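You operate a simulated robot arm through the tools that you are given. There is no shell and no other tool. Be economical: measure what you need, move in short steps, check, and stop when the job is done.

The job below is to be done with a simulated two-armed robot. You get a single attempt, and the scene is never put back.

## Task
Take the lid off the dark jar and lay it down on the top of the steel table. Then press the button of the teal lamp to switch it off. Then put the grey pad on the place b. Then open the blue bench drawer, take the yellow lever from there and leave it on the place a and shut the drawer again. Then put the green cloth on the place d. Then take the blue hex key and put it in the front rack of the silver-rack bike. Then stack the tube box that says "28 x 2.00" from the top of the right bench on top of the tube box marked "16 x 1.75". Then open the pink locker door, put the sponge from the top of the dark bench on the shelf of the pink locker and shut the door again. Then put one of the red lamps from the top of the dark bench on top of the brown parcel there. Then stack the carton that says "TUBE 26 in" from the top of the left bench on top of the carton marked "grips". Do these in the order given. Set down upright: red lamp.

It is judged by the outcome, as a careful person would: the job done as asked, and still so three seconds after it is handed in. It fails if anything else is knocked over, pushed out of place, dropped, spilled or broken. A push-on lid holds only when it is set on centred and level and pressed home; a screw cap is set on level and turned clockwise until tight. Flat cloth is picked up by pressing the open fingertips on it (5 to 10 N) and closing them slowly along it; thin cloth reads only 2 to 8 mm in the jaws.

## Robot
Two 7-joint arms with two-finger parallel grippers on one trunk, on a base that drives. Base frame: it is fixed to the floor where the robot stands at the start and does not move with it; the origin is under the middle of the robot, x ahead of it, y to its left, z up; the surface under the hand at the start is at about z = 0.84. Lengths are in m, angles in rad, forces in N, time in s.
The left shoulder is at the start at [0.03, 0.119, 0.985], the right one opposite. With the tool pointing down near the work surface each hand reaches from about 0.28 to 0.68 m from the robot's upright axis, wherever it stands, measured 20 degrees to its own side. Places, roughly: blue bench drawer [5.2, -4.1, 0.8]; blue carton, grey carton [12, 2.75, 1]; blue hex key (13x6x3 cm) [10.2, -0.6, 0.7]; brown parcel [11.5, -4.25, 1]; button of the teal lamp [-1.1, 0.3, 0.9]; dark jar [0.5, 0, 0.75]; front rack of the silver-rack bike [5.8, 0.1, 0.7]; green cloth (10x6x4 cm) [10, -2.2, 1]; grey pad (10x7x6 cm) [5, -4.1, 0.9]; pink locker door [9.4, -4.1, 0.9]; place A (19x18 cm) [6.38, -4.02, 0.88]; place B (19x18 cm) [6.18, -4.02, 0.88]; place D (19x18 cm) [5.76, -4.02, 0.88]; red lamp (4x5x7 cm) [11.2, -4.2, 0.9]; shelf of the pink locker [9.4, -4.3, 1]; sponge (3x3x4 cm) [10.6, -3.9, 0.9]; tube box [12, -0.75, 1]; yellow lever (12x3x2 cm) [5.3, -4.1, 0.7]. Payload 3.43 kg a hand.
The tool frame of a hand sits at the grasp point between the pads (the TCP): z along the fingers, y along the line on which they close. The tips reach 0.03 m beyond it. Largest opening 0.094 m; finger width 0.028, thickness 0.01; the body of the gripper, 0.05 by 0.096 m, starts 0.055 m behind the TCP.
Orientation is told as [roll, pitch, yaw] about the base's x, y, z axes, in that order, counted from this pose: with the fingers straight down and closing along the base's y, the tool's x points along the base's -x, its y along +y and its z along -z.

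## Interface
- The arms move only by the tool drive_tool. It takes "left_plan", "right_plan" or both (then of equal length, played together; a hand with none holds still); each is a list that holds one entry, the list of rows, each a list of 7 numbers: the turn, a rotation vector about the base's x, y, z in rad, then the shift along the base's x, y, z in m, then the finger opening in m, from 0 to 0.094. In form: [[[wx, wy, wz, dx, dy, dz, hand], ...]]. A call has 1 to 10 rows; each row shifts and turns the commanded pose from where the row before left it. Rows are played at 5 a second. More than 0.05 m and 0.15 rad between two rows, or a gripper value outside its range, and nothing of the call is played. A pose out of reach is approached as far as the arm can. The call stops where the force on the tool passes 40 N (or 10 N more than at its start, if that is more) or the arm is blocked; 0.2 s more then pass. Each finger travels about 0.072 m/s and halts on what it meets, pressing with about 38 N; the grip force reading is that of the motor and also rises with nothing between the fingers. The clock runs only during rows and for 0.2 s after the last one: add rows that do not move to give the fingers time. The reply holds the time, the measured pose of the TCP, the force on the tool along the base axes, the opening and the grip force, in the units named above and with some noise, with the torque about the TCP (base axes, N m) and any sound that the robot's microphone picked up.
- Cameras (640 x 400 px; columns grow to the right, rows downward): "scene" is now at [0.0386, -0.0221, 1.6824]; the picture's right is [-0.34, -0.94, 0.00], its down [-0.78, 0.28, -0.56] and it looks along [0.53, -0.19, -0.83] (base axes); focal length 248 px, centre (320, 200). "left" rides on the left gripper at [0.076, -0.014, -0.103] in its tool frame; the picture's right is [0.18, 0.98, 0.00], its down [-0.75, 0.14, -0.64] and it looks along [-0.63, 0.12, 0.77] (tool axes); focal length 243 px, centre (320, 200). "right" rides on the right gripper at [0.076, 0.014, -0.102] in its tool frame; the picture's right is [-0.18, 0.98, 0.00], its down [-0.75, -0.14, -0.64] and it looks along [-0.63, -0.12, 0.77] (tool axes); focal length 243 px, centre (320, 200). There is no depth. A picture from a camera that has moved, and an enlarged one, comes with that camera's place and axes in the base frame and with its lens.
- get_image(camera): a new picture of that camera. It takes no simulated time.
- raise_lower(by): slides the trunk up (or, below 0, down) by that many m; the arms and the scene camera ride with it, the base frame stays. It gives what a move gives, with no picture.
- base_move(legs): drives the robot by 1 to 6 legs, each [ahead, turn to the left] in m and rad, along the robot's own axes; the way and the turn of a leg run together, so that a leg with both is an arc; at most 1.5 m and 3.142 rad a leg. The arms and the cameras ride along, it lands a little off, and it stops where it bumps. It gives what a move gives.
- pan_tilt(pan, tilt): turns the head with the scene camera to pan (to the left, within 2.496 rad either way) and tilt (down, from -0.506 to 1.204), counted from straight ahead of the robot. It gives what a move gives.
- zoom(camera, box): a new picture of the part [left, top, right, bottom] of that camera's present view, enlarged. It takes no simulated time.
- hand_in(): hands the job in; it is judged then, once.

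Go step by step. Nothing tells you exact positions but the pictures and the camera data: compare them with the known pose of the tool, close in by small moves and look again before you grip or let go. The budget is 546 turns and 338 pictures, counting those below and the enlarged ones. Unless the task says otherwise, let go and move clear before handing in, and close with one line.

The tools are called after "Request:" as name(argument=value, ...) on one line, values as JSON. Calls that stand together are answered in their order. drive_tool: Moves the arms, as the interface text tells. Its arguments: {"type":"object","properties":{"left_plan":{"type":"array","items":{"type":"array","items":{"type":"array","items":{"type":"number"}}}},"right_plan":{"type":"array","items":{"type":"array","items":{"type":"array","items":{"type":"number"}}}}},"required":[]} The other tools are called the same way: raise_lower (by) slides the trunk up or down; base_move (legs) drives the base; pan_tilt (pan, tilt) turns the head that bears the scene camera; get_image (camera) takes a picture; zoom (camera, box) takes an enlarged picture of a part of a camera's view; hand_in () hands the job in.

At the start:

```text
time_s: 0.0
left_tcp_pos: [0.4304, -0.0082, 1.1312]
left_ee_rot: [0.0, 0.001, 0.001]
left_ft_force: [-0.3, -0.1, 0.1]
left_wrist_torque: [-0.03, 0.0, -0.02]
left_width: 0.0941
left_grip_force: 0.0
right_tcp_pos: [0.3071, -0.3003, 1.1623]
right_ee_rot: [-0.001, 0.0, -0.001]
right_ft_force: [-0.1, 0.7, 0.4]
right_wrist_torque: [-0.01, -0.01, -0.02]
right_width: 0.0941
right_grip_force: 0.0
trunk travel left (down, up): [-0.25, 0.16]
robot x, y, heading: [-0.0046, 0.0015, -0.002]
head pan, tilt: [-0.342, 0.976]
```

scene: 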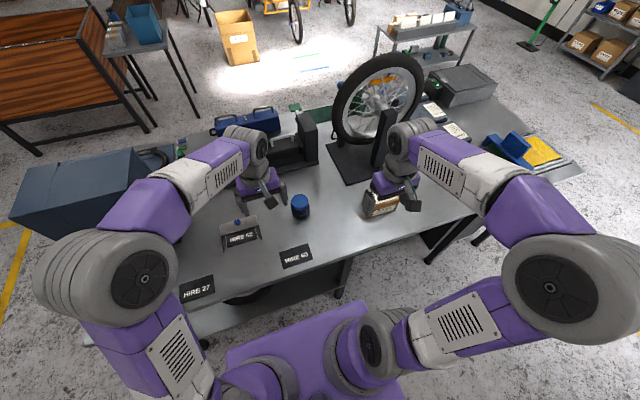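
right: 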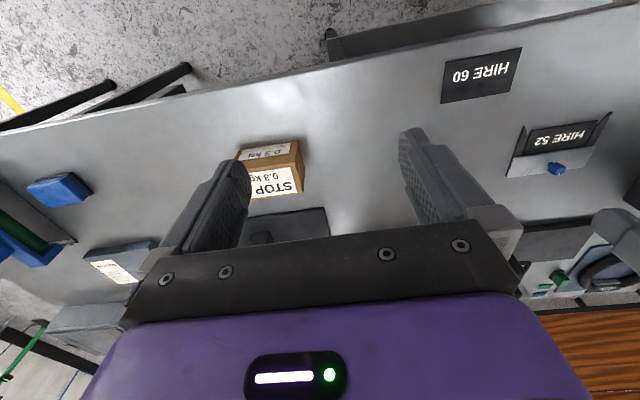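
left: 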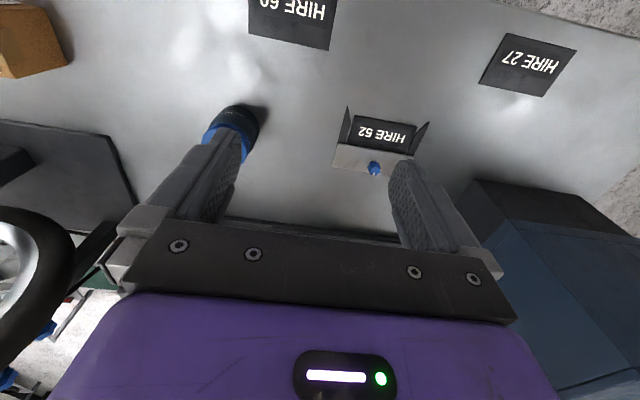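

I see the steel table in front of me with a small dark-blue jar between the hands. I'll look closer at it first.

Request:
zoom(camera="scene", box=[220, 160, 380, 260])

Request:
zoom(camera="left", box=[160, 60, 320, 160])

```text
4.00 times, centred on (300, 210) of scene
camera zoom: at [0.0386, -0.0221, 1.6824], right [-0.34, -0.94, 0.0], down [-0.78, 0.28, -0.56], along [0.53, -0.19, -0.83], focal length 992 px, centre (400, 160)
```

zoom: 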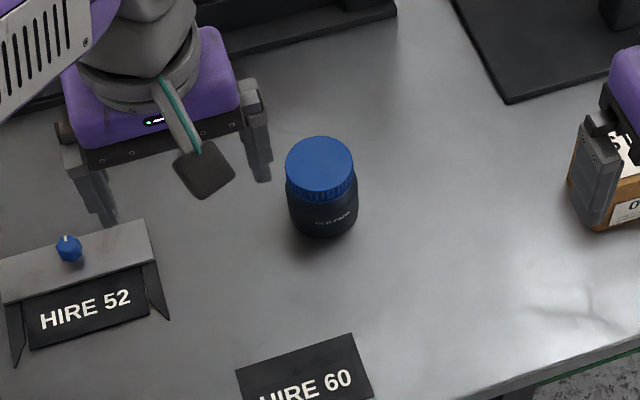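

```text
4.00 times, centred on (240, 110) of left
camera zoom: at [0.3543, -0.0218, 1.2336], right [-0.18, 0.98, 0.0], down [0.75, 0.14, 0.64], along [0.63, 0.12, -0.77], focal length 970 px, centre (640, 560)
```

zoom: 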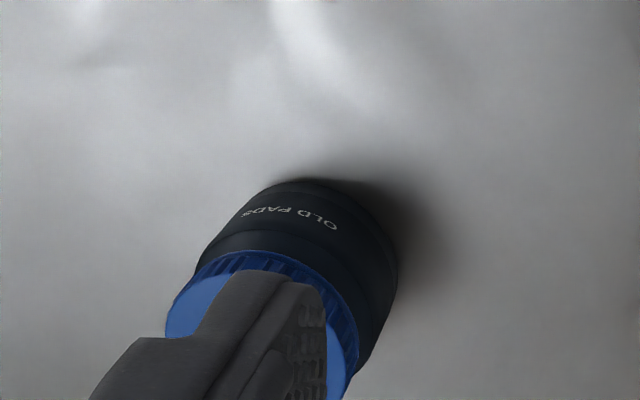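

The dark jar with a blue cap ("OLD PADS") works out at about [0.535, -0.122], top at about z 0.93, roughly 6 cm wide. I'll park the left hand aside and bring the right hand above the lid.

Request:
drive_tool(left_plan=[[[0, 0, 0, -0.01, 0.03, 0.01, 0.094], [0, 0, 0, -0.01, 0.03, 0.01, 0.094], [0, 0, 0, -0.01, 0.03, 0.01, 0.094], [0, 0, 0, -0.01, 0.03, 0.01, 0.094], [0, 0, 0, -0.01, 0.03, 0.01, 0.094], [0, 0, 0, -0.01, 0.03, 0.01, 0.094], [0, 0, 0, 0, 0.03, 0, 0.094], [0, 0, 0, 0, 0.0, 0, 0.094]]], right_plan=[[[0, 0, 0, 0.03, 0.01, -0.01, 0.094], [0, 0, 0, 0.03, 0.02, -0.01, 0.094], [0, 0, 0, 0.03, 0.025, -0.01, 0.094], [0, 0, 0, 0.03, 0.025, -0.01, 0.094], [0, 0, 0, 0.03, 0.025, -0.01, 0.094], [0, 0, 0, 0.03, 0.025, -0.01, 0.094], [0, 0, 0, 0.03, 0.025, -0.01, 0.094], [0, 0, 0, 0.018, 0.023, -0.01, 0.094]]])

Request:
get_image(camera="right")

Request:
get_image(camera="scene")

```text
time_s: 1.8
left_tcp_pos: [0.371, 0.204, 1.194]
left_ee_rot: [0.001, -0.001, 0.001]
left_ft_force: [0.1, 0.6, 0.7]
left_wrist_torque: [0.0, 0.0, -0.02]
left_width: 0.0941
left_grip_force: 0.3
right_tcp_pos: [0.5375, -0.1232, 1.0807]
right_ee_rot: [0.002, 0.0, 0.001]
right_ft_force: [0.2, -1.0, -0.1]
right_wrist_torque: [-0.01, -0.02, 0.01]
right_width: 0.0938
right_grip_force: 0.0
trunk travel left (down, up): [-0.25, 0.16]
robot x, y, heading: [0.0015, 0.0012, -0.002]
head pan, tilt: [-0.342, 0.976]
```

```text
332 pictures are left
camera right: at [0.4618, -0.1089, 1.1833], right [0.18, 0.98, 0.0], down [0.75, -0.14, 0.64], along [0.63, -0.12, -0.77], focal length 243 px, centre (320, 200)
```

right: 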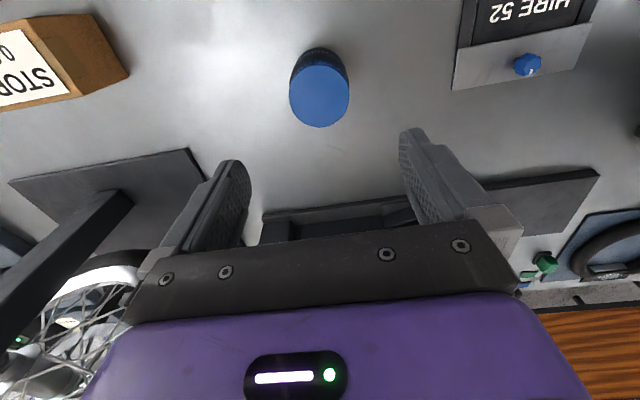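

```text
331 pictures are left
camera scene: at [0.0389, -0.0219, 1.6824], right [-0.34, -0.94, 0.0], down [-0.78, 0.28, -0.56], along [0.53, -0.19, -0.83], focal length 248 px, centre (320, 200)
```

scene: 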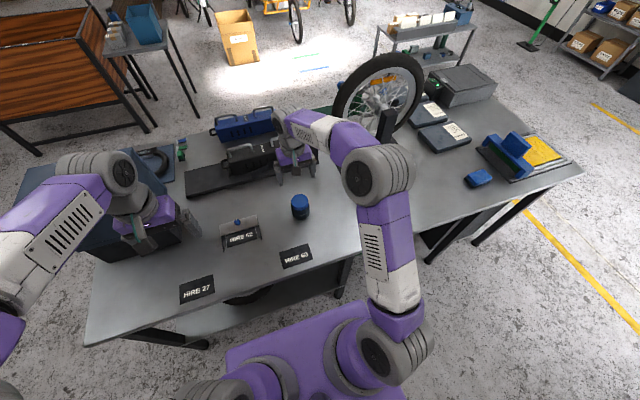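

Right hand is right above the jar. I lower it stepwise to lid height.

Request:
drive_tool(right_plan=[[[0, 0, 0, 0, 0, -0.03, 0.094], [0, 0, 0, 0, 0, -0.03, 0.094], [0, 0, 0, 0, 0, -0.03, 0.094], [0, 0, 0, 0, 0, -0.03, 0.094], [0, 0, 0, 0, 0, -0.012, 0.094], [0, 0, 0, 0, 0, 0, 0.094]]])

Request:
get_image(camera="right")

Request:
zoom(camera="scene", box=[220, 130, 380, 230])

```text
time_s: 3.2
left_tcp_pos: [0.3704, 0.2033, 1.192]
left_ee_rot: [-0.001, 0.0, -0.001]
left_ft_force: [0.6, -0.3, -0.7]
left_wrist_torque: [0.01, 0.03, -0.03]
left_width: 0.0941
left_grip_force: 0.1
right_tcp_pos: [0.5357, -0.1209, 0.9509]
right_ee_rot: [0.0, 0.0, 0.001]
right_ft_force: [-0.9, 0.3, -0.8]
right_wrist_torque: [-0.01, 0.0, 0.01]
right_width: 0.0938
right_grip_force: 0.0
trunk travel left (down, up): [-0.25, 0.16]
robot x, y, heading: [-0.0001, 0.0023, -0.004]
head pan, tilt: [-0.342, 0.976]
```

```text
330 pictures are left
camera right: at [0.4603, -0.1076, 1.0524], right [0.18, 0.98, 0.0], down [0.75, -0.14, 0.64], along [0.63, -0.12, -0.77], focal length 243 px, centre (320, 200)
```

right: 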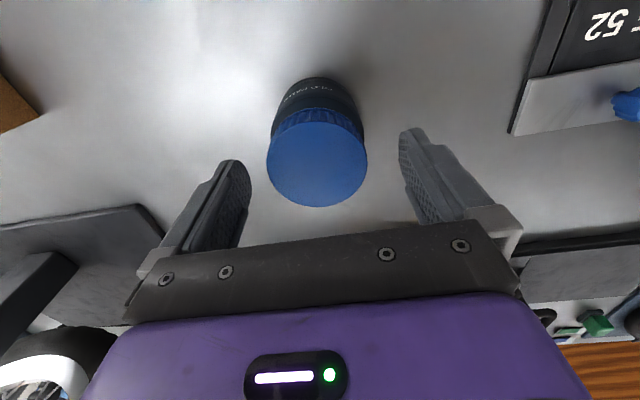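

```text
4.00 times, centred on (300, 180) of scene
camera zoom: at [0.0386, -0.0221, 1.6824], right [-0.34, -0.94, 0.0], down [-0.78, 0.28, -0.56], along [0.53, -0.19, -0.83], focal length 992 px, centre (400, 280)
```

zoom: 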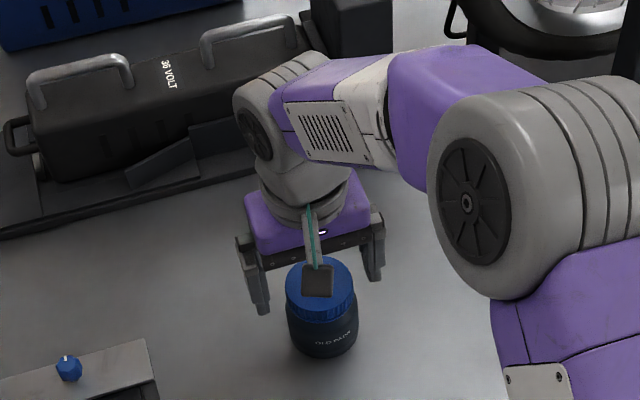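

Request:
drive_tool(right_plan=[[[0, 0, 0, 0.002, -0.002, -0.02, 0.094], [0, 0, 0, 0, 0, 0, 0.07], [0, 0, 0, 0, 0, 0, 0.055], [0, 0, 0, 0, 0, 0, 0.05], [0, 0, 0, 0, 0, 0, 0.05]]])

Request:
get_image(camera="right")

```text
time_s: 4.4
left_tcp_pos: [0.3708, 0.2034, 1.1932]
left_ee_rot: [0.0, 0.001, 0.001]
left_ft_force: [0.0, -0.7, -0.1]
left_wrist_torque: [0.01, 0.02, 0.0]
left_width: 0.0942
left_grip_force: 0.2
right_tcp_pos: [0.5375, -0.1238, 0.9297]
right_ee_rot: [-0.001, 0.0, -0.001]
right_ft_force: [0.2, -0.5, -0.6]
right_wrist_torque: [0.02, -0.01, -0.03]
right_width: 0.0609
right_grip_force: 38.1
trunk travel left (down, up): [-0.25, 0.16]
robot x, y, heading: [0.0025, 0.0005, -0.002]
head pan, tilt: [-0.342, 0.976]
```

```text
328 pictures are left
camera right: at [0.4613, -0.1098, 1.0321], right [0.18, 0.98, 0.0], down [0.75, -0.14, 0.64], along [0.63, -0.12, -0.77], focal length 243 px, centre (320, 200)
```

right: 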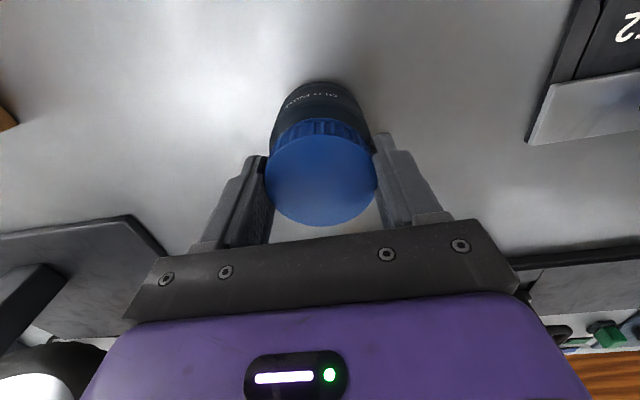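

The lid is gripped (61 mm). I test a small counter-clockwise twist to see whether it's a screw cap.

Request:
drive_tool(right_plan=[[[0, 0, 0.1, 0, 0, 0, 0.05], [0, 0, 0.1, 0, 0, 0, 0.05], [0, 0, 0.1, 0, 0, 0, 0.05], [0, 0, 0.1, 0, 0, 0, 0.05]]])

Request:
get_image(camera="right")

Request:
zoom(camera="scene", box=[260, 180, 340, 230])

```text
time_s: 5.4
left_tcp_pos: [0.3706, 0.2037, 1.1939]
left_ee_rot: [0.002, 0.002, -0.001]
left_ft_force: [0.0, -0.3, -0.1]
left_wrist_torque: [-0.04, 0.0, -0.02]
left_width: 0.0941
left_grip_force: 0.0
right_tcp_pos: [0.5374, -0.1237, 0.9294]
right_ee_rot: [0.0, 0.001, 0.405]
right_ft_force: [0.0, -0.1, 0.1]
right_wrist_torque: [-0.02, -0.04, 0.0]
right_width: 0.0608
right_grip_force: 37.6
trunk travel left (down, up): [-0.25, 0.16]
robot x, y, heading: [0.001, -0.0052, -0.001]
head pan, tilt: [-0.342, 0.976]
```

```text
327 pictures are left
camera right: at [0.4618, -0.1402, 1.0323], right [-0.22, 0.98, 0.0], down [0.75, 0.16, 0.64], along [0.63, 0.14, -0.77], focal length 243 px, centre (320, 200)
```

right: 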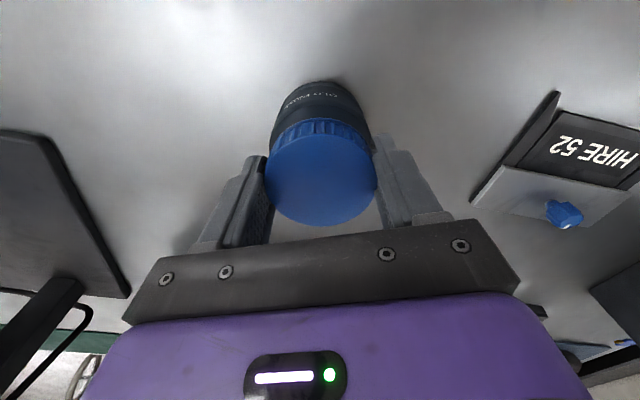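

```text
8.00 times, centred on (300, 205) of scene
camera zoom: at [0.0388, -0.0221, 1.6823], right [-0.34, -0.94, 0.0], down [-0.78, 0.28, -0.56], along [0.53, -0.19, -0.83], focal length 1984 px, centre (480, 160)
```

zoom: 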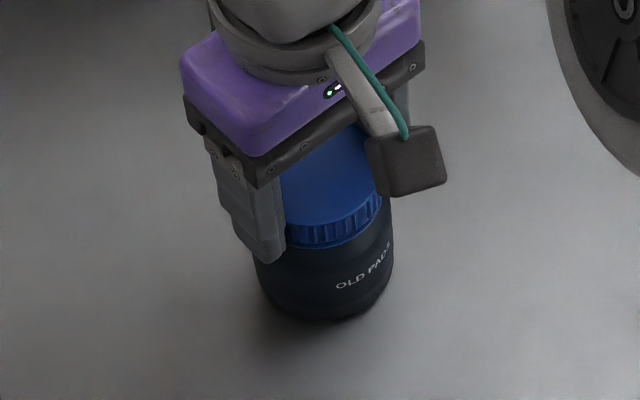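

The jar turned along with the lid, with almost no torque. Now a gentle upward pull to see whether the lid pops off.

Request:
drive_tool(right_plan=[[[0, 0, 0, 0, 0, 0.005, 0.05], [0, 0, 0, 0, 0, 0.005, 0.05], [0, 0, 0, 0, 0, 0.005, 0.05], [0, 0, 0, 0, 0, 0.0, 0.05]]])

Request:
zoom(camera="scene", box=[260, 180, 340, 230])

```text
time_s: 6.4
left_tcp_pos: [0.371, 0.2032, 1.1928]
left_ee_rot: [-0.001, 0.0, -0.001]
left_ft_force: [0.4, -0.2, 0.0]
left_wrist_torque: [-0.04, -0.02, 0.02]
left_width: 0.094
left_grip_force: 0.0
right_tcp_pos: [0.5365, -0.1253, 0.9449]
right_ee_rot: [0.001, 0.0, 0.401]
right_ft_force: [-0.9, 1.1, -1.7]
right_wrist_torque: [0.02, -0.04, -0.01]
right_width: 0.0608
right_grip_force: 37.8
trunk travel left (down, up): [-0.25, 0.16]
robot x, y, heading: [0.0016, 0.0006, -0.0]
head pan, tilt: [-0.342, 0.976]
```

```text
8.00 times, centred on (300, 205) of scene
camera zoom: at [0.0388, -0.0221, 1.6823], right [-0.34, -0.94, 0.0], down [-0.78, 0.28, -0.56], along [0.53, -0.19, -0.83], focal length 1984 px, centre (480, 160)
```

zoom: 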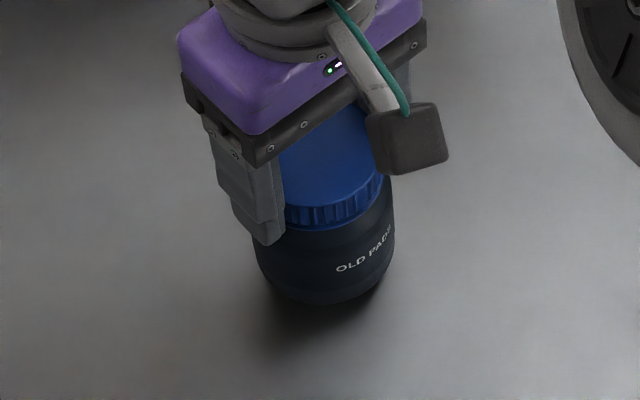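

The whole light jar comes up with the lid, so I need to hold the body with the left hand. I set the jar back and bring the left hand in at a slant from the robot's side.

Request:
drive_tool(right_plan=[[[0, 0, 0, 0, 0, -0.005, 0.05], [0, 0, 0, 0, 0, -0.005, 0.05], [0, 0, 0, 0, 0, -0.005, 0.05], [0, 0, 0.1, 0, 0, 0, 0.05], [0, 0, 0.1, 0, 0, 0, 0.05], [0, 0, 0.1, 0, 0, 0, 0.05], [0, 0, 0.1, 0, 0, 0, 0.05], [0, 0, 0, 0, 0, 0, 0.05], [0, 0, 0, 0, 0, 0, 0.05], [0, 0, 0, 0, 0, 0, 0.05]]], left_plan=[[[0, -0.145, 0, 0, 0, 0, 0.094], [0, -0.145, 0, 0, 0, 0, 0.094], [0, -0.145, 0, 0, 0, 0, 0.094], [0, -0.145, 0, 0, 0, 0, 0.094], [0, -0.145, 0, 0, 0, 0, 0.094], [0, -0.145, 0, 0, 0, 0, 0.094], [0, 0, -0.12, 0, 0, 0, 0.094], [0, 0, -0.12, 0, -0.02, 0, 0.094], [0, 0, -0.11, 0, -0.02, 0, 0.094], [0, 0, 0, 0, 0, 0, 0.094]]])

Request:
get_image(camera="scene")

```text
time_s: 8.6
left_tcp_pos: [0.3711, 0.1618, 1.1919]
left_ee_rot: [0.0, -0.87, -0.352]
left_ft_force: [-0.8, 0.0, 0.0]
left_wrist_torque: [0.01, 0.01, -0.01]
left_width: 0.0942
left_grip_force: 0.0
right_tcp_pos: [0.5382, -0.1234, 0.9299]
right_ee_rot: [0.001, 0.0, 0.8]
right_ft_force: [-0.7, 0.1, 2.0]
right_wrist_torque: [0.03, 0.1, -0.01]
right_width: 0.0607
right_grip_force: 37.8
trunk travel left (down, up): [-0.25, 0.16]
robot x, y, heading: [-0.0008, 0.0029, -0.002]
head pan, tilt: [-0.342, 0.976]
```

```text
324 pictures are left
camera scene: at [0.0384, -0.0222, 1.6824], right [-0.34, -0.94, 0.0], down [-0.78, 0.28, -0.56], along [0.53, -0.19, -0.83], focal length 248 px, centre (320, 200)
```

scene: 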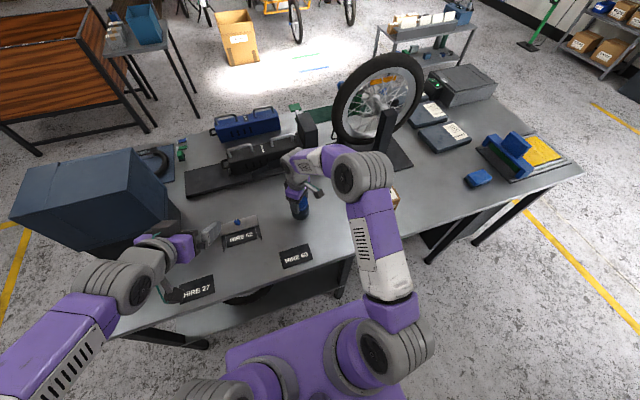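

Request:
drive_tool(left_plan=[[[0, 0, 0, 0, -0.04, -0.03, 0.094], [0, 0, 0, 0, -0.04, -0.03, 0.094], [0, 0, 0, 0, -0.04, -0.03, 0.094], [0, 0, 0, 0, -0.04, -0.03, 0.094], [0, 0, 0, 0, -0.04, -0.02, 0.094], [0, 0, 0, 0.01, -0.035, -0.02, 0.094], [0, 0, 0, 0.015, -0.012, -0.03, 0.094], [0, 0, 0, 0.015, 0, -0.03, 0.094], [0, 0, 0, 0.0, 0, 0, 0.094]]])

Request:
get_image(camera="scene")

Request:
get_image(camera="left")

```text
time_s: 10.6
left_tcp_pos: [0.422, -0.0876, 0.9812]
left_ee_rot: [0.0, -0.87, -0.35]
left_ft_force: [1.1, 0.0, 0.4]
left_wrist_torque: [0.01, 0.02, 0.05]
left_width: 0.094
left_grip_force: 0.1
left hand out of reach, approached as far as the arm can: row 2, 3
right_tcp_pos: [0.5377, -0.1244, 0.931]
right_ee_rot: [-0.001, 0.0, 0.799]
right_ft_force: [-1.2, -1.3, 3.4]
right_wrist_torque: [0.0, 0.06, 0.01]
right_width: 0.0608
right_grip_force: 37.7
trunk travel left (down, up): [-0.25, 0.16]
robot x, y, heading: [-0.0009, 0.0013, 0.001]
head pan, tilt: [-0.342, 0.976]
```

```text
323 pictures are left
camera scene: at [0.0382, -0.0219, 1.6824], right [-0.34, -0.94, 0.0], down [-0.78, 0.28, -0.56], along [0.53, -0.19, -0.83], focal length 248 px, centre (320, 200)
```

scene: 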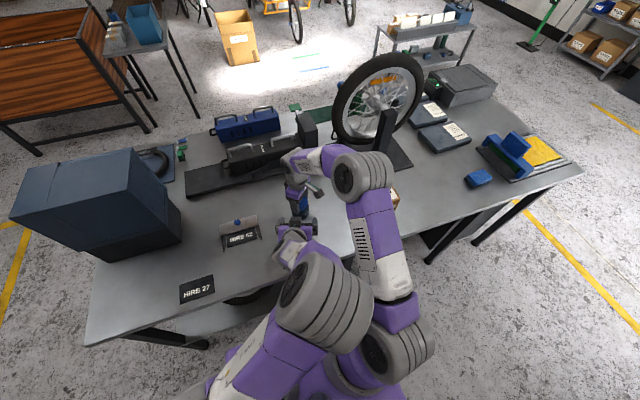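

```text
322 pictures are left
camera left: at [0.2978, -0.0563, 0.9875], right [0.23, 0.96, -0.14], down [0.04, 0.13, 0.99], along [0.97, -0.23, -0.01], focal length 243 px, centre (320, 200)
```

left: 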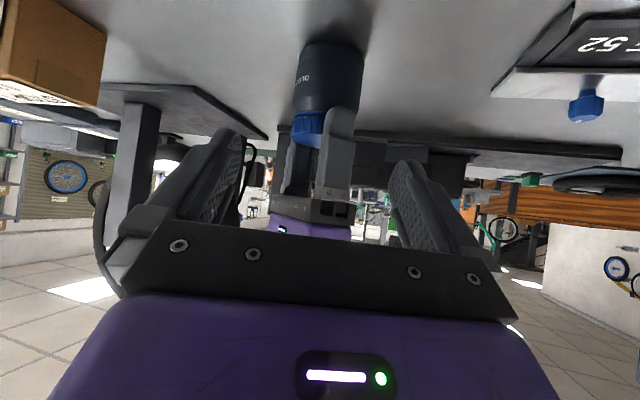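

The jar body spans about z 0.843–0.897. At a slant the fingers would be crowded, so I'll lift the jar by its lid and hold it level with the left hand in the air.

Request:
drive_tool(right_plan=[[[0, 0, 0, 0, 0, 0.02, 0.05], [0, 0, 0, 0, 0, 0.025, 0.05], [0, 0, 0, 0, 0, 0.025, 0.05], [0, 0, 0, 0, 0, 0.025, 0.05], [0, 0, 0, 0, 0, 0.025, 0.05], [0, 0, 0, 0, 0, 0.03, 0.05], [0, 0, 0, 0, 0, 0, 0.05]]], left_plan=[[[-0.048, -0.1315, 0, 0, 0, 0.01, 0.094], [-0.048, -0.1315, 0, 0, 0, 0.01, 0.094], [-0.048, -0.1315, 0, 0, 0, 0.01, 0.094], [-0.048, -0.1315, 0, 0.003, 0, 0, 0.094], [-0.048, -0.1315, 0, 0.005, 0.003, 0, 0.094], [0, 0, 0, 0, 0, 0, 0.094], [0, 0, 0, 0, 0, 0, 0.094]]])

Request:
get_image(camera="left")

Request:
get_image(camera="scene")

```text
time_s: 12.4
left_tcp_pos: [0.4188, -0.1168, 1.0511]
left_ee_rot: [-2.201, -1.463, 1.798]
left_ft_force: [-1.1, 1.5, 0.5]
left_wrist_torque: [0.02, 0.01, 0.02]
left_width: 0.0939
left_grip_force: 0.1
right_tcp_pos: [0.5368, -0.1318, 1.0748]
right_ee_rot: [0.007, 0.009, 0.783]
right_ft_force: [-0.7, -0.2, -1.7]
right_wrist_torque: [-0.02, 0.01, 0.01]
right_width: 0.0607
right_grip_force: 37.9
trunk travel left (down, up): [-0.25, 0.16]
robot x, y, heading: [-0.0013, 0.001, -0.001]
head pan, tilt: [-0.342, 0.976]
stopped in row 7 (left hand): the arm was blocked; the commanded pose is now the measured one
```

```text
321 pictures are left
camera left: at [0.3207, -0.0982, 0.9694], right [0.39, 0.88, -0.27], down [-0.55, 0.46, 0.7], along [0.74, -0.12, 0.67], focal length 243 px, centre (320, 200)
```

left: 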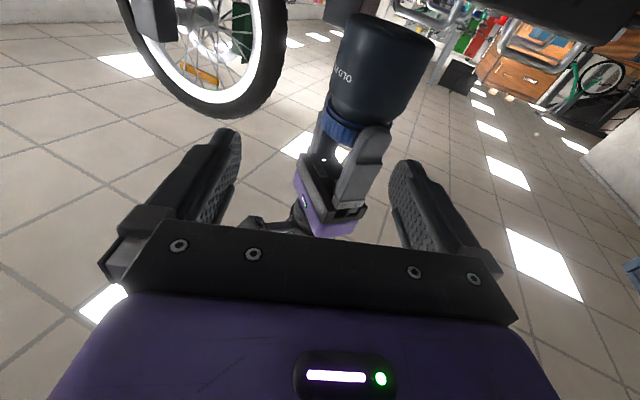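

```text
320 pictures are left
camera scene: at [0.0384, -0.022, 1.6824], right [-0.34, -0.94, 0.0], down [-0.78, 0.28, -0.56], along [0.53, -0.19, -0.83], focal length 248 px, centre (320, 200)
```

scene: 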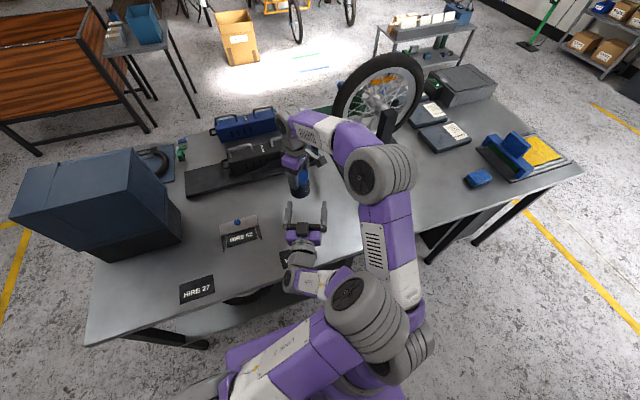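

The left elbow met the right arm. I back the left hand off to the left, and will move the jar to mid-line so the left can come in from its own side.

Request:
drive_tool(left_plan=[[[0, 0, 0, 0, 0.03, 0, 0.094], [0, 0, 0, 0, 0.04, 0, 0.094], [0, 0, 0, 0, 0.04, 0, 0.094], [0, 0, 0, 0, 0.04, 0, 0.094], [0, 0, -0.1, 0, 0.04, 0, 0.094], [0, 0, -0.15, 0, 0.04, 0, 0.094], [0, 0, -0.15, 0, 0.03, 0, 0.094], [0, 0, -0.15, 0, 0, 0, 0.094], [0, 0, -0.15, 0, 0, 0, 0.094]]])

Request:
get_image(camera="scene")

```text
time_s: 13.3
left_tcp_pos: [0.3839, -0.0891, 1.1037]
left_ee_rot: [-2.551, -1.346, 1.935]
left_ft_force: [0.4, -0.7, 0.6]
left_wrist_torque: [0.02, 0.0, 0.0]
left_width: 0.0938
left_grip_force: 0.1
left hand out of reach, approached as far as the arm can: row 4
right_tcp_pos: [0.5365, -0.1328, 1.0705]
right_ee_rot: [0.014, 0.017, 0.782]
right_ft_force: [0.4, 0.2, -1.1]
right_wrist_torque: [0.02, -0.02, -0.01]
right_width: 0.0607
right_grip_force: 38.2
trunk travel left (down, up): [-0.25, 0.16]
robot x, y, heading: [0.0023, -0.0036, -0.003]
head pan, tilt: [-0.342, 0.976]
stopped in row 4 (left hand): the arm was blocked; the commanded pose is now the measured one
```

```text
319 pictures are left
camera scene: at [0.0389, -0.0223, 1.6823], right [-0.34, -0.94, 0.0], down [-0.78, 0.28, -0.56], along [0.53, -0.19, -0.83], focal length 248 px, centre (320, 200)
```

scene: 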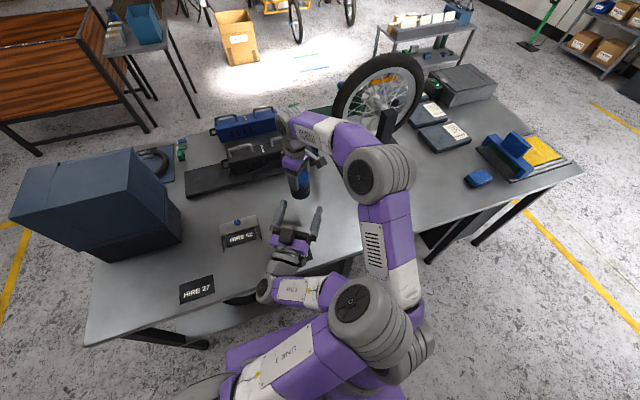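

Request:
drive_tool(left_plan=[[[0.048, 0.1315, 0, 0, 0, 0, 0.094], [0.048, 0.1315, 0, 0, 0, 0, 0.094], [0.048, 0.1315, 0, 0, 0, 0, 0.094], [0.048, 0.1315, 0, 0, 0.01, 0, 0.094], [0.048, 0.1315, 0, 0, 0.01, 0, 0.094], [0, 0, 0, 0, 0.03, 0.02, 0.094], [0, 0, 0, 0, 0.03, 0.02, 0.094]]])

Request:
get_image(camera="scene")

```text
time_s: 14.9
left_tcp_pos: [0.3894, -0.0137, 1.1414]
left_ee_rot: [-0.519, -0.996, -0.04]
left_ft_force: [0.7, 0.6, -0.6]
left_wrist_torque: [-0.04, 0.01, 0.0]
left_width: 0.0941
left_grip_force: 0.0
left hand out of reach, approached as far as the arm can: row 1
right_tcp_pos: [0.537, -0.1294, 1.0701]
right_ee_rot: [0.012, 0.02, 0.783]
right_ft_force: [-0.5, 1.4, -1.3]
right_wrist_torque: [-0.01, -0.03, 0.0]
right_width: 0.0604
right_grip_force: 37.9
trunk travel left (down, up): [-0.25, 0.16]
robot x, y, heading: [0.0004, 0.0009, -0.003]
head pan, tilt: [-0.342, 0.976]
```

```text
318 pictures are left
camera scene: at [0.0389, -0.0201, 1.6824], right [-0.34, -0.94, 0.0], down [-0.78, 0.28, -0.56], along [0.53, -0.19, -0.83], focal length 248 px, centre (320, 200)
```

scene: 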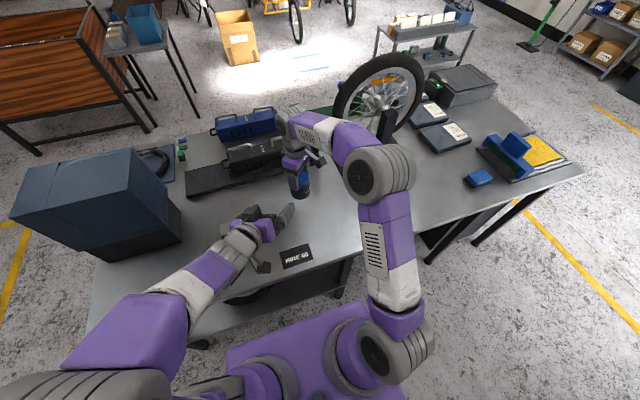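

The left elbow is now properly outboard. I turn the left hand to point forward-right and nearly level, and move the jar to near the mid-line.

Request:
drive_tool(left_plan=[[[0, 0, 0, 0, 0.03, 0, 0.094], [0, 0, 0, 0, 0.03, -0.01, 0.094], [0.035, -0.105, -0.095, 0.0, 0.03, -0.01, 0.094], [0.035, -0.105, -0.095, 0.01, 0.03, -0.01, 0.094], [0.035, -0.105, -0.095, 0.01, 0.01, -0.01, 0.094], [0, 0, 0, 0.01, 0, 0, 0.094], [0, 0, 0, 0, 0, 0, 0.094], [0, 0, 0, 0, 0, 0, 0.094]]], right_plan=[[[0, 0, 0, 0, 0, 0.0, 0.05], [0, 0, 0, 0, 0, 0.0, 0.05], [0, 0, 0, 0, 0, 0.01, 0.05], [0, 0, 0, 0, 0.02, 0.01, 0.05], [0, 0, 0, 0.005, 0.03, 0, 0.05], [0, 0, 0, 0.005, 0.03, 0, 0.05], [0, 0, 0, 0.003, 0.03, 0, 0.05], [0, 0, 0, 0, 0, 0, 0.05]]])

Request:
get_image(camera="scene")

Request:
get_image(camera="left")

```text
time_s: 16.7
left_tcp_pos: [0.4377, 0.1167, 1.1087]
left_ee_rot: [0.001, -1.248, -0.803]
left_ft_force: [0.5, -0.3, 0.3]
left_wrist_torque: [0.03, 0.0, 0.0]
left_width: 0.094
left_grip_force: 0.0
left hand out of reach, approached as far as the arm can: row 2, 3
right_tcp_pos: [0.549, -0.0222, 1.0891]
right_ee_rot: [0.013, 0.014, 0.782]
right_ft_force: [1.0, 0.3, -0.8]
right_wrist_torque: [0.01, -0.04, -0.03]
right_width: 0.0607
right_grip_force: 38.0
trunk travel left (down, up): [-0.25, 0.16]
robot x, y, heading: [0.0017, -0.0009, -0.0]
head pan, tilt: [-0.342, 0.976]
```

```text
317 pictures are left
camera scene: at [0.0386, -0.023, 1.6824], right [-0.34, -0.94, 0.0], down [-0.78, 0.28, -0.56], along [0.53, -0.19, -0.83], focal length 248 px, centre (320, 200)
```

scene: 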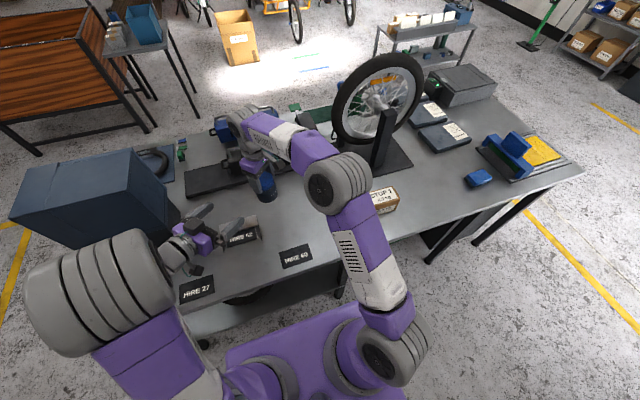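

```text
316 pictures are left
camera left: at [0.3441, 0.193, 1.0688], right [0.66, 0.73, -0.17], down [-0.16, 0.36, 0.92], along [0.73, -0.58, 0.36], focal length 243 px, centre (320, 200)
```

left: 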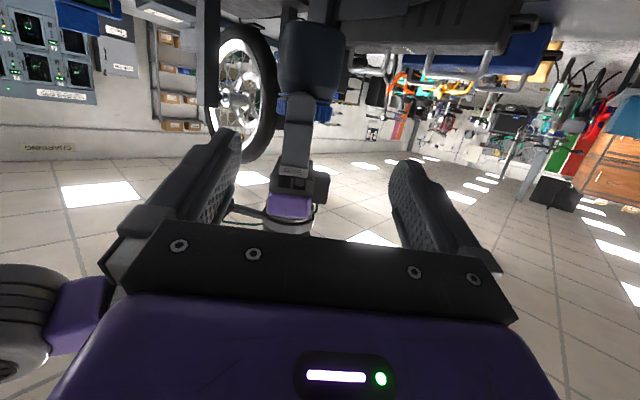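

Request:
drive_tool(left_plan=[[[0, 0, 0, 0.012, -0.02, -0.017, 0.094], [0, 0, 0, 0.012, -0.021, -0.017, 0.094], [0, 0, 0, 0.013, -0.021, -0.017, 0.094], [0, 0, 0, 0.0165, -0.017, -0.0079, 0.094], [0, 0, 0, 0.0165, -0.017, -0.0079, 0.094], [0, 0, 0, 0, 0, 0, 0.094]]])

Request:
get_image(camera="left")

Request:
zoom(camera="scene", box=[180, 130, 340, 230])

```text
time_s: 18.1
left_tcp_pos: [0.5083, 0.02, 1.0435]
left_ee_rot: [-0.002, -1.25, -0.797]
left_ft_force: [-0.7, 0.0, 0.2]
left_wrist_torque: [-0.03, 0.0, 0.0]
left_width: 0.0938
left_grip_force: 0.0
right_tcp_pos: [0.5484, -0.0198, 1.0887]
right_ee_rot: [0.014, 0.016, 0.782]
right_ft_force: [0.9, 0.1, -2.4]
right_wrist_torque: [0.0, 0.0, -0.03]
right_width: 0.0607
right_grip_force: 38.0
trunk travel left (down, up): [-0.25, 0.16]
robot x, y, heading: [-0.0011, 0.0023, 0.001]
head pan, tilt: [-0.342, 0.976]
```

```text
315 pictures are left
camera left: at [0.415, 0.097, 1.0019], right [0.66, 0.73, -0.17], down [-0.16, 0.36, 0.92], along [0.73, -0.58, 0.36], focal length 243 px, centre (320, 200)
```

left: 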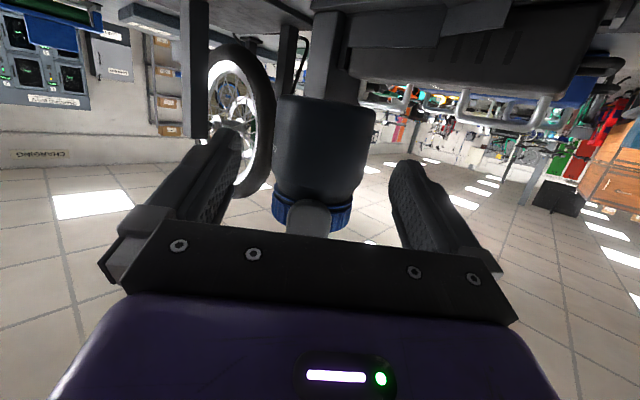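

```text
4.00 times, centred on (260, 180) of scene
camera zoom: at [0.0385, -0.0217, 1.6824], right [-0.34, -0.94, 0.0], down [-0.78, 0.28, -0.56], along [0.53, -0.19, -0.83], focal length 992 px, centre (560, 280)
```

zoom: 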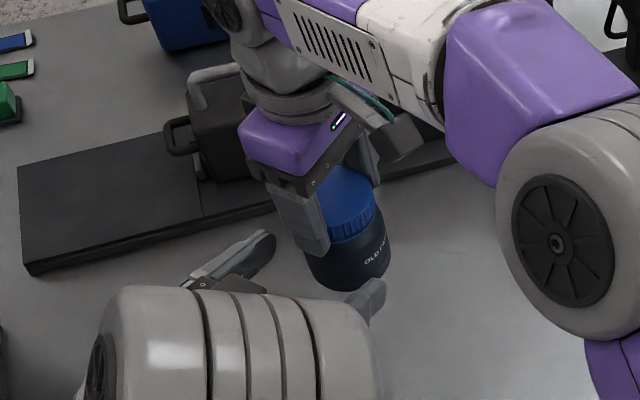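

Jar is between the left fingers' line. Advancing and closing on the body.

Request:
drive_tool(left_plan=[[[0, 0, 0, 0.0165, -0.017, -0.0085, 0.094], [0, 0, 0, 0.0165, -0.017, -0.0085, 0.094], [0, 0, 0, 0, 0, 0, 0.075], [0, 0, 0, 0, 0, 0, 0.062], [0, 0, 0, 0, 0, 0, 0.052], [0, 0, 0, 0, 0, 0, 0.05], [0, 0, 0, 0, 0, 0, 0.05]]])

Request:
get_image(camera="left")

```text
time_s: 19.7
left_tcp_pos: [0.5421, -0.0137, 1.0267]
left_ee_rot: [0.001, -1.248, -0.792]
left_ft_force: [19.8, 11.3, -2.6]
left_wrist_torque: [-0.5, 0.83, 0.28]
left_width: 0.0687
left_grip_force: 37.5
right_tcp_pos: [0.5491, -0.023, 1.0884]
right_ee_rot: [0.013, 0.024, 0.782]
right_ft_force: [-19.7, -11.5, 2.9]
right_wrist_torque: [-0.25, 0.41, -0.01]
right_width: 0.0605
right_grip_force: 38.0
trunk travel left (down, up): [-0.25, 0.16]
robot x, y, heading: [-0.0005, -0.0002, -0.001]
head pan, tilt: [-0.342, 0.976]
```

```text
313 pictures are left
camera left: at [0.4471, 0.0635, 0.9862], right [0.66, 0.73, -0.17], down [-0.16, 0.36, 0.92], along [0.73, -0.58, 0.36], focal length 243 px, centre (320, 200)
```

left: 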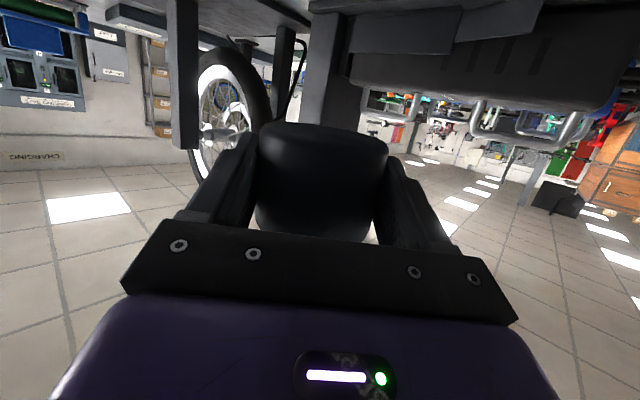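

Body held at 69 mm. I ease the side load and twist the lid counter-clockwise.

Request:
drive_tool(left_plan=[[[0, 0, 0, 0.002, 0.001, 0, 0.05], [0, 0, 0, 0, 0, 0, 0.05], [0, 0, 0, 0, 0, 0, 0.05], [0, 0, 0, 0, 0, 0, 0.05]]], right_plan=[[[0, 0, 0, 0, 0, 0, 0.05], [0, 0, 0.08, 0, 0, 0, 0.05], [0, 0, 0.08, 0, 0, 0, 0.05], [0, 0, 0.08, 0, 0, 0, 0.05]]])

Request:
zoom(camera="scene", box=[220, 150, 300, 200])

```text
time_s: 20.7
left_tcp_pos: [0.5422, -0.0137, 1.0269]
left_ee_rot: [-0.001, -1.249, -0.8]
left_ft_force: [3.0, 14.5, 4.0]
left_wrist_torque: [-1.13, -0.12, 0.17]
left_width: 0.0679
left_grip_force: 37.6
right_tcp_pos: [0.5511, -0.023, 1.0896]
right_ee_rot: [0.011, 0.018, 1.021]
right_ft_force: [-2.6, -14.1, -5.6]
right_wrist_torque: [0.14, 0.27, -0.01]
right_width: 0.0598
right_grip_force: 37.9
trunk travel left (down, up): [-0.25, 0.16]
robot x, y, heading: [0.0007, 0.0009, -0.002]
head pan, tilt: [-0.342, 0.976]
```

```text
8.00 times, centred on (260, 175) of scene
camera zoom: at [0.0388, -0.0221, 1.6824], right [-0.34, -0.94, 0.0], down [-0.78, 0.28, -0.56], along [0.53, -0.19, -0.83], focal length 1984 px, centre (800, 400)
```

zoom: 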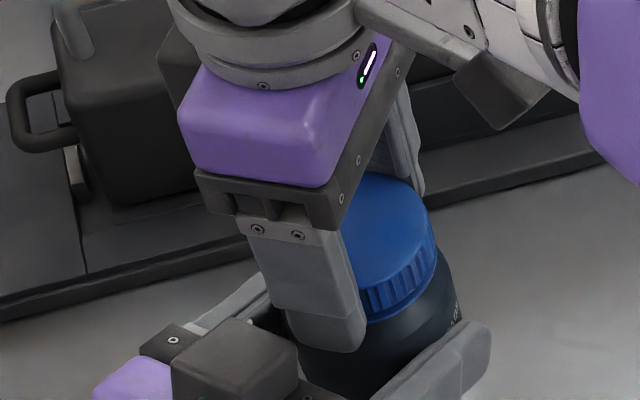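

Request:
drive_tool(right_plan=[[[0, 0, 0, 0, 0, 0.003, 0.05], [0, 0, 0, 0, 0, 0, 0.05]]])

Request:
get_image(camera="right")

```text
time_s: 21.3
left_tcp_pos: [0.5427, -0.0131, 1.0279]
left_ee_rot: [0.003, -1.254, -0.8]
left_ft_force: [-5.0, 15.9, 18.8]
left_wrist_torque: [-0.95, -0.13, 0.03]
left_width: 0.0681
left_grip_force: 38.0
right_tcp_pos: [0.5502, -0.0236, 1.0919]
right_ee_rot: [0.013, 0.018, 1.022]
right_ft_force: [5.2, -15.4, -21.0]
right_wrist_torque: [-0.23, -0.35, 0.01]
right_width: 0.0598
right_grip_force: 38.2
trunk travel left (down, up): [-0.25, 0.16]
robot x, y, heading: [-0.0002, 0.0033, 0.005]
head pan, tilt: [-0.342, 0.976]
```

```text
311 pictures are left
camera right: at [0.5009, -0.0801, 1.1948], right [-0.74, 0.67, 0.01], down [0.53, 0.58, 0.63], along [0.41, 0.47, -0.78], focal length 243 px, centre (320, 200)
```

right: 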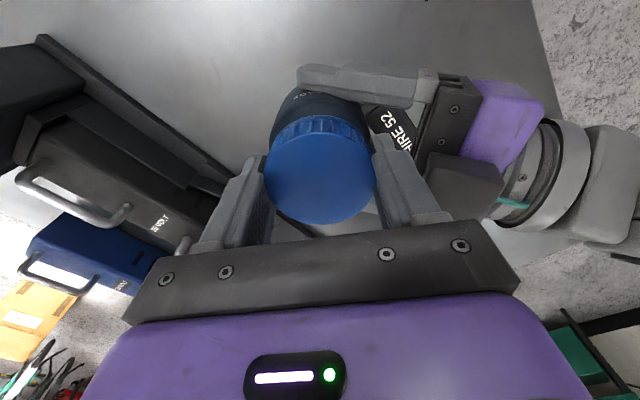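

The lid turns relative to the jar with nearly no torque and holds a 20 N pull. I release the pull and keep unscrewing to see if it rises.

Request:
drive_tool(right_plan=[[[0, 0, 0.1, 0, 0, -0.002, 0.05], [0, 0, 0.12, 0, 0, 0, 0.05], [0, 0, 0.12, 0, 0, 0, 0.05], [0, 0, 0.12, 0, 0, 0, 0.05], [0, 0, 0.12, 0, 0, 0, 0.05], [0, 0, 0.12, 0, 0, 0, 0.05]]])

Request:
get_image(camera="right")

```text
time_s: 22.7
left_tcp_pos: [0.542, -0.0139, 1.0261]
left_ee_rot: [0.001, -1.247, -0.799]
left_ft_force: [-13.4, 11.2, 16.7]
left_wrist_torque: [-0.89, -0.72, -0.02]
left_width: 0.0683
left_grip_force: 37.8
right_tcp_pos: [0.5509, -0.0241, 1.0901]
right_ee_rot: [0.012, 0.016, 1.724]
right_ft_force: [12.8, -11.3, -19.0]
right_wrist_torque: [0.01, -0.32, -0.03]
right_width: 0.0601
right_grip_force: 38.3
trunk travel left (down, up): [-0.25, 0.16]
robot x, y, heading: [-0.0014, 0.0028, -0.0]
head pan, tilt: [-0.342, 0.976]
```

```text
310 pictures are left
camera right: at [0.5493, -0.0993, 1.194], right [-1.0, 0.03, 0.01], down [0.03, 0.78, 0.63], along [0.01, 0.63, -0.78], focal length 243 px, centre (320, 200)
```

right: 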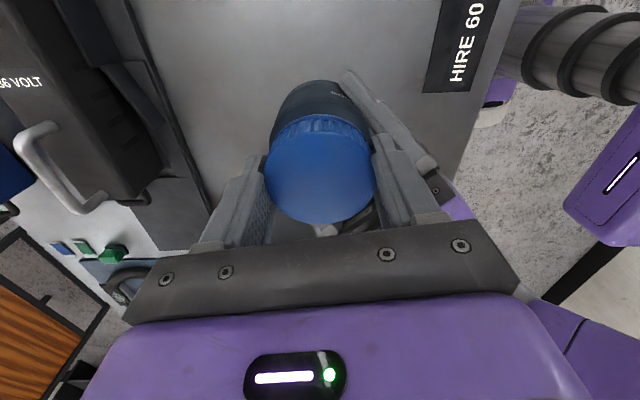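

Request:
drive_tool(right_plan=[[[0, 0, 0, 0, 0, 0.003, 0.05], [0, 0, 0, 0, 0, 0.003, 0.05], [0, 0, 0, 0, 0, 0, 0.05]]])

Request:
zoom(camera="scene", box=[220, 150, 300, 200])

```text
time_s: 23.5
left_tcp_pos: [0.5433, -0.0151, 1.0285]
left_ee_rot: [0.002, -1.257, -0.803]
left_ft_force: [-15.8, 8.8, 32.4]
left_wrist_torque: [-0.58, -0.65, 0.04]
left_width: 0.068
left_grip_force: 37.9
right_tcp_pos: [0.5497, -0.0243, 1.0951]
right_ee_rot: [0.015, 0.02, 1.724]
right_ft_force: [15.5, -8.5, -32.2]
right_wrist_torque: [-0.27, -0.59, -0.18]
right_width: 0.0602
right_grip_force: 37.8
trunk travel left (down, up): [-0.25, 0.16]
robot x, y, heading: [0.0011, -0.0015, -0.001]
head pan, tilt: [-0.342, 0.976]
```

```text
8.00 times, centred on (260, 175) of scene
camera zoom: at [0.0388, -0.0221, 1.6824], right [-0.34, -0.94, 0.0], down [-0.78, 0.28, -0.56], along [0.53, -0.19, -0.83], focal length 1984 px, centre (800, 400)
```

zoom: 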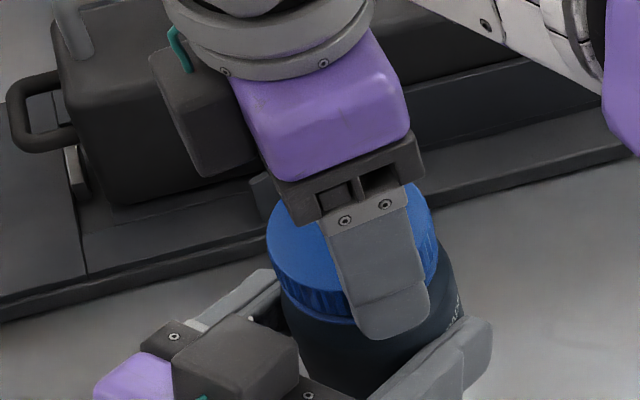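

Jar body stays put while the lid turns, so it behaves as a screw cap. I release the pull and keep turning.

Request:
drive_tool(right_plan=[[[0, 0, 0, 0, 0, -0.005, 0.05], [0, 0, 0.13, 0, 0, 0, 0.05], [0, 0, 0.13, 0, 0, 0, 0.05], [0, 0, 0.13, 0, 0, 0, 0.05], [0, 0, 0.13, 0, 0, 0, 0.05], [0, 0, 0.13, 0, 0, 0, 0.05], [0, 0, 0.13, 0, 0, 0, 0.05], [0, 0, 0, 0, 0, 0, 0.05]]])

Request:
get_image(camera="left")

```text
time_s: 25.3
left_tcp_pos: [0.5426, -0.0128, 1.0245]
left_ee_rot: [-0.001, -1.247, -0.798]
left_ft_force: [-3.3, 8.1, -2.3]
left_wrist_torque: [0.16, -0.32, 0.03]
left_width: 0.0677
left_grip_force: 38.1
right_tcp_pos: [0.5508, -0.0213, 1.0924]
right_ee_rot: [0.011, 0.018, 2.506]
right_ft_force: [3.5, -8.1, 0.1]
right_wrist_torque: [-0.64, 0.06, 0.01]
right_width: 0.0597
right_grip_force: 38.1
trunk travel left (down, up): [-0.25, 0.16]
robot x, y, heading: [0.0017, 0.0022, -0.003]
head pan, tilt: [-0.342, 0.976]
```

```text
308 pictures are left
camera left: at [0.4482, 0.0638, 0.9847], right [0.66, 0.73, -0.18], down [-0.16, 0.36, 0.92], along [0.73, -0.58, 0.35], focal length 243 px, centre (320, 200)
```

left: 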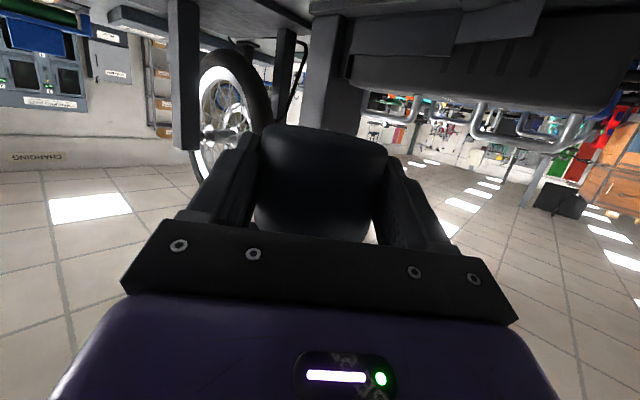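

Request:
zoom(camera="scene", box=[220, 150, 300, 200])

Request:
zoom(camera="right", box=[220, 50, 460, 200])

```text
8.00 times, centred on (260, 175) of scene
camera zoom: at [0.0388, -0.022, 1.6824], right [-0.34, -0.94, 0.0], down [-0.78, 0.28, -0.56], along [0.53, -0.19, -0.83], focal length 1984 px, centre (800, 400)
```

zoom: 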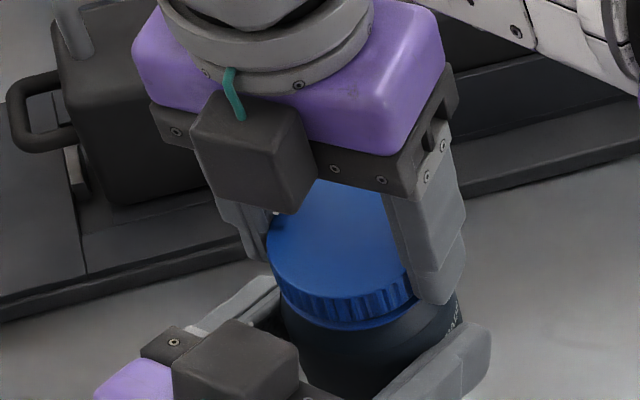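

```text
2.67 times, centred on (340, 125) of right
camera zoom: at [0.6025, -0.077, 1.1958], right [-0.73, -0.68, 0.01], down [-0.53, 0.57, 0.63], along [-0.43, 0.46, -0.78], focal length 647 px, centre (267, 400)
```

zoom: 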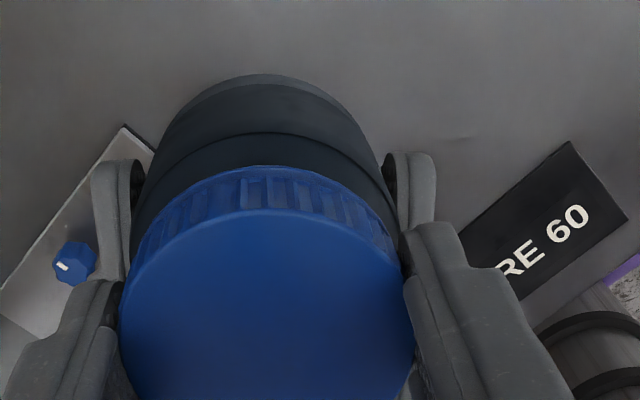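

Request:
drive_tool(right_plan=[[[0, 0, 0, 0, 0, 0.003, 0.05], [0, 0, 0, 0, 0, 0.003, 0.05], [0, 0, 0, 0, 0, 0.003, 0.05], [0, 0, 0, 0, 0, 0, 0.05]]])

Request:
zoom(camera="scene", box=[220, 150, 300, 200])

```text
time_s: 26.3
left_tcp_pos: [0.5435, -0.0146, 1.0285]
left_ee_rot: [0.004, -1.259, -0.804]
left_ft_force: [-16.3, 7.2, 32.5]
left_wrist_torque: [-0.51, -0.56, -0.03]
left_width: 0.0679
left_grip_force: 38.0
right_tcp_pos: [0.5505, -0.0238, 1.0984]
right_ee_rot: [0.018, 0.016, 2.503]
right_ft_force: [16.3, -6.9, -33.4]
right_wrist_torque: [-0.27, -0.78, -0.05]
right_width: 0.0598
right_grip_force: 38.2
trunk travel left (down, up): [-0.25, 0.16]
robot x, y, heading: [0.0002, 0.0019, 0.001]
head pan, tilt: [-0.342, 0.976]
```

```text
8.00 times, centred on (260, 175) of scene
camera zoom: at [0.0388, -0.0221, 1.6824], right [-0.34, -0.94, 0.0], down [-0.78, 0.28, -0.56], along [0.53, -0.19, -0.83], focal length 1984 px, centre (800, 400)
```

zoom: 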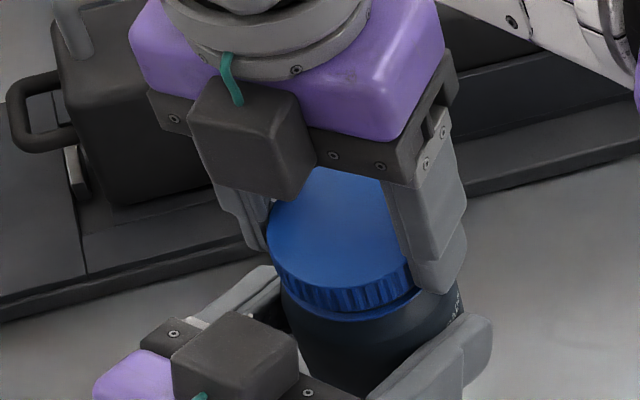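

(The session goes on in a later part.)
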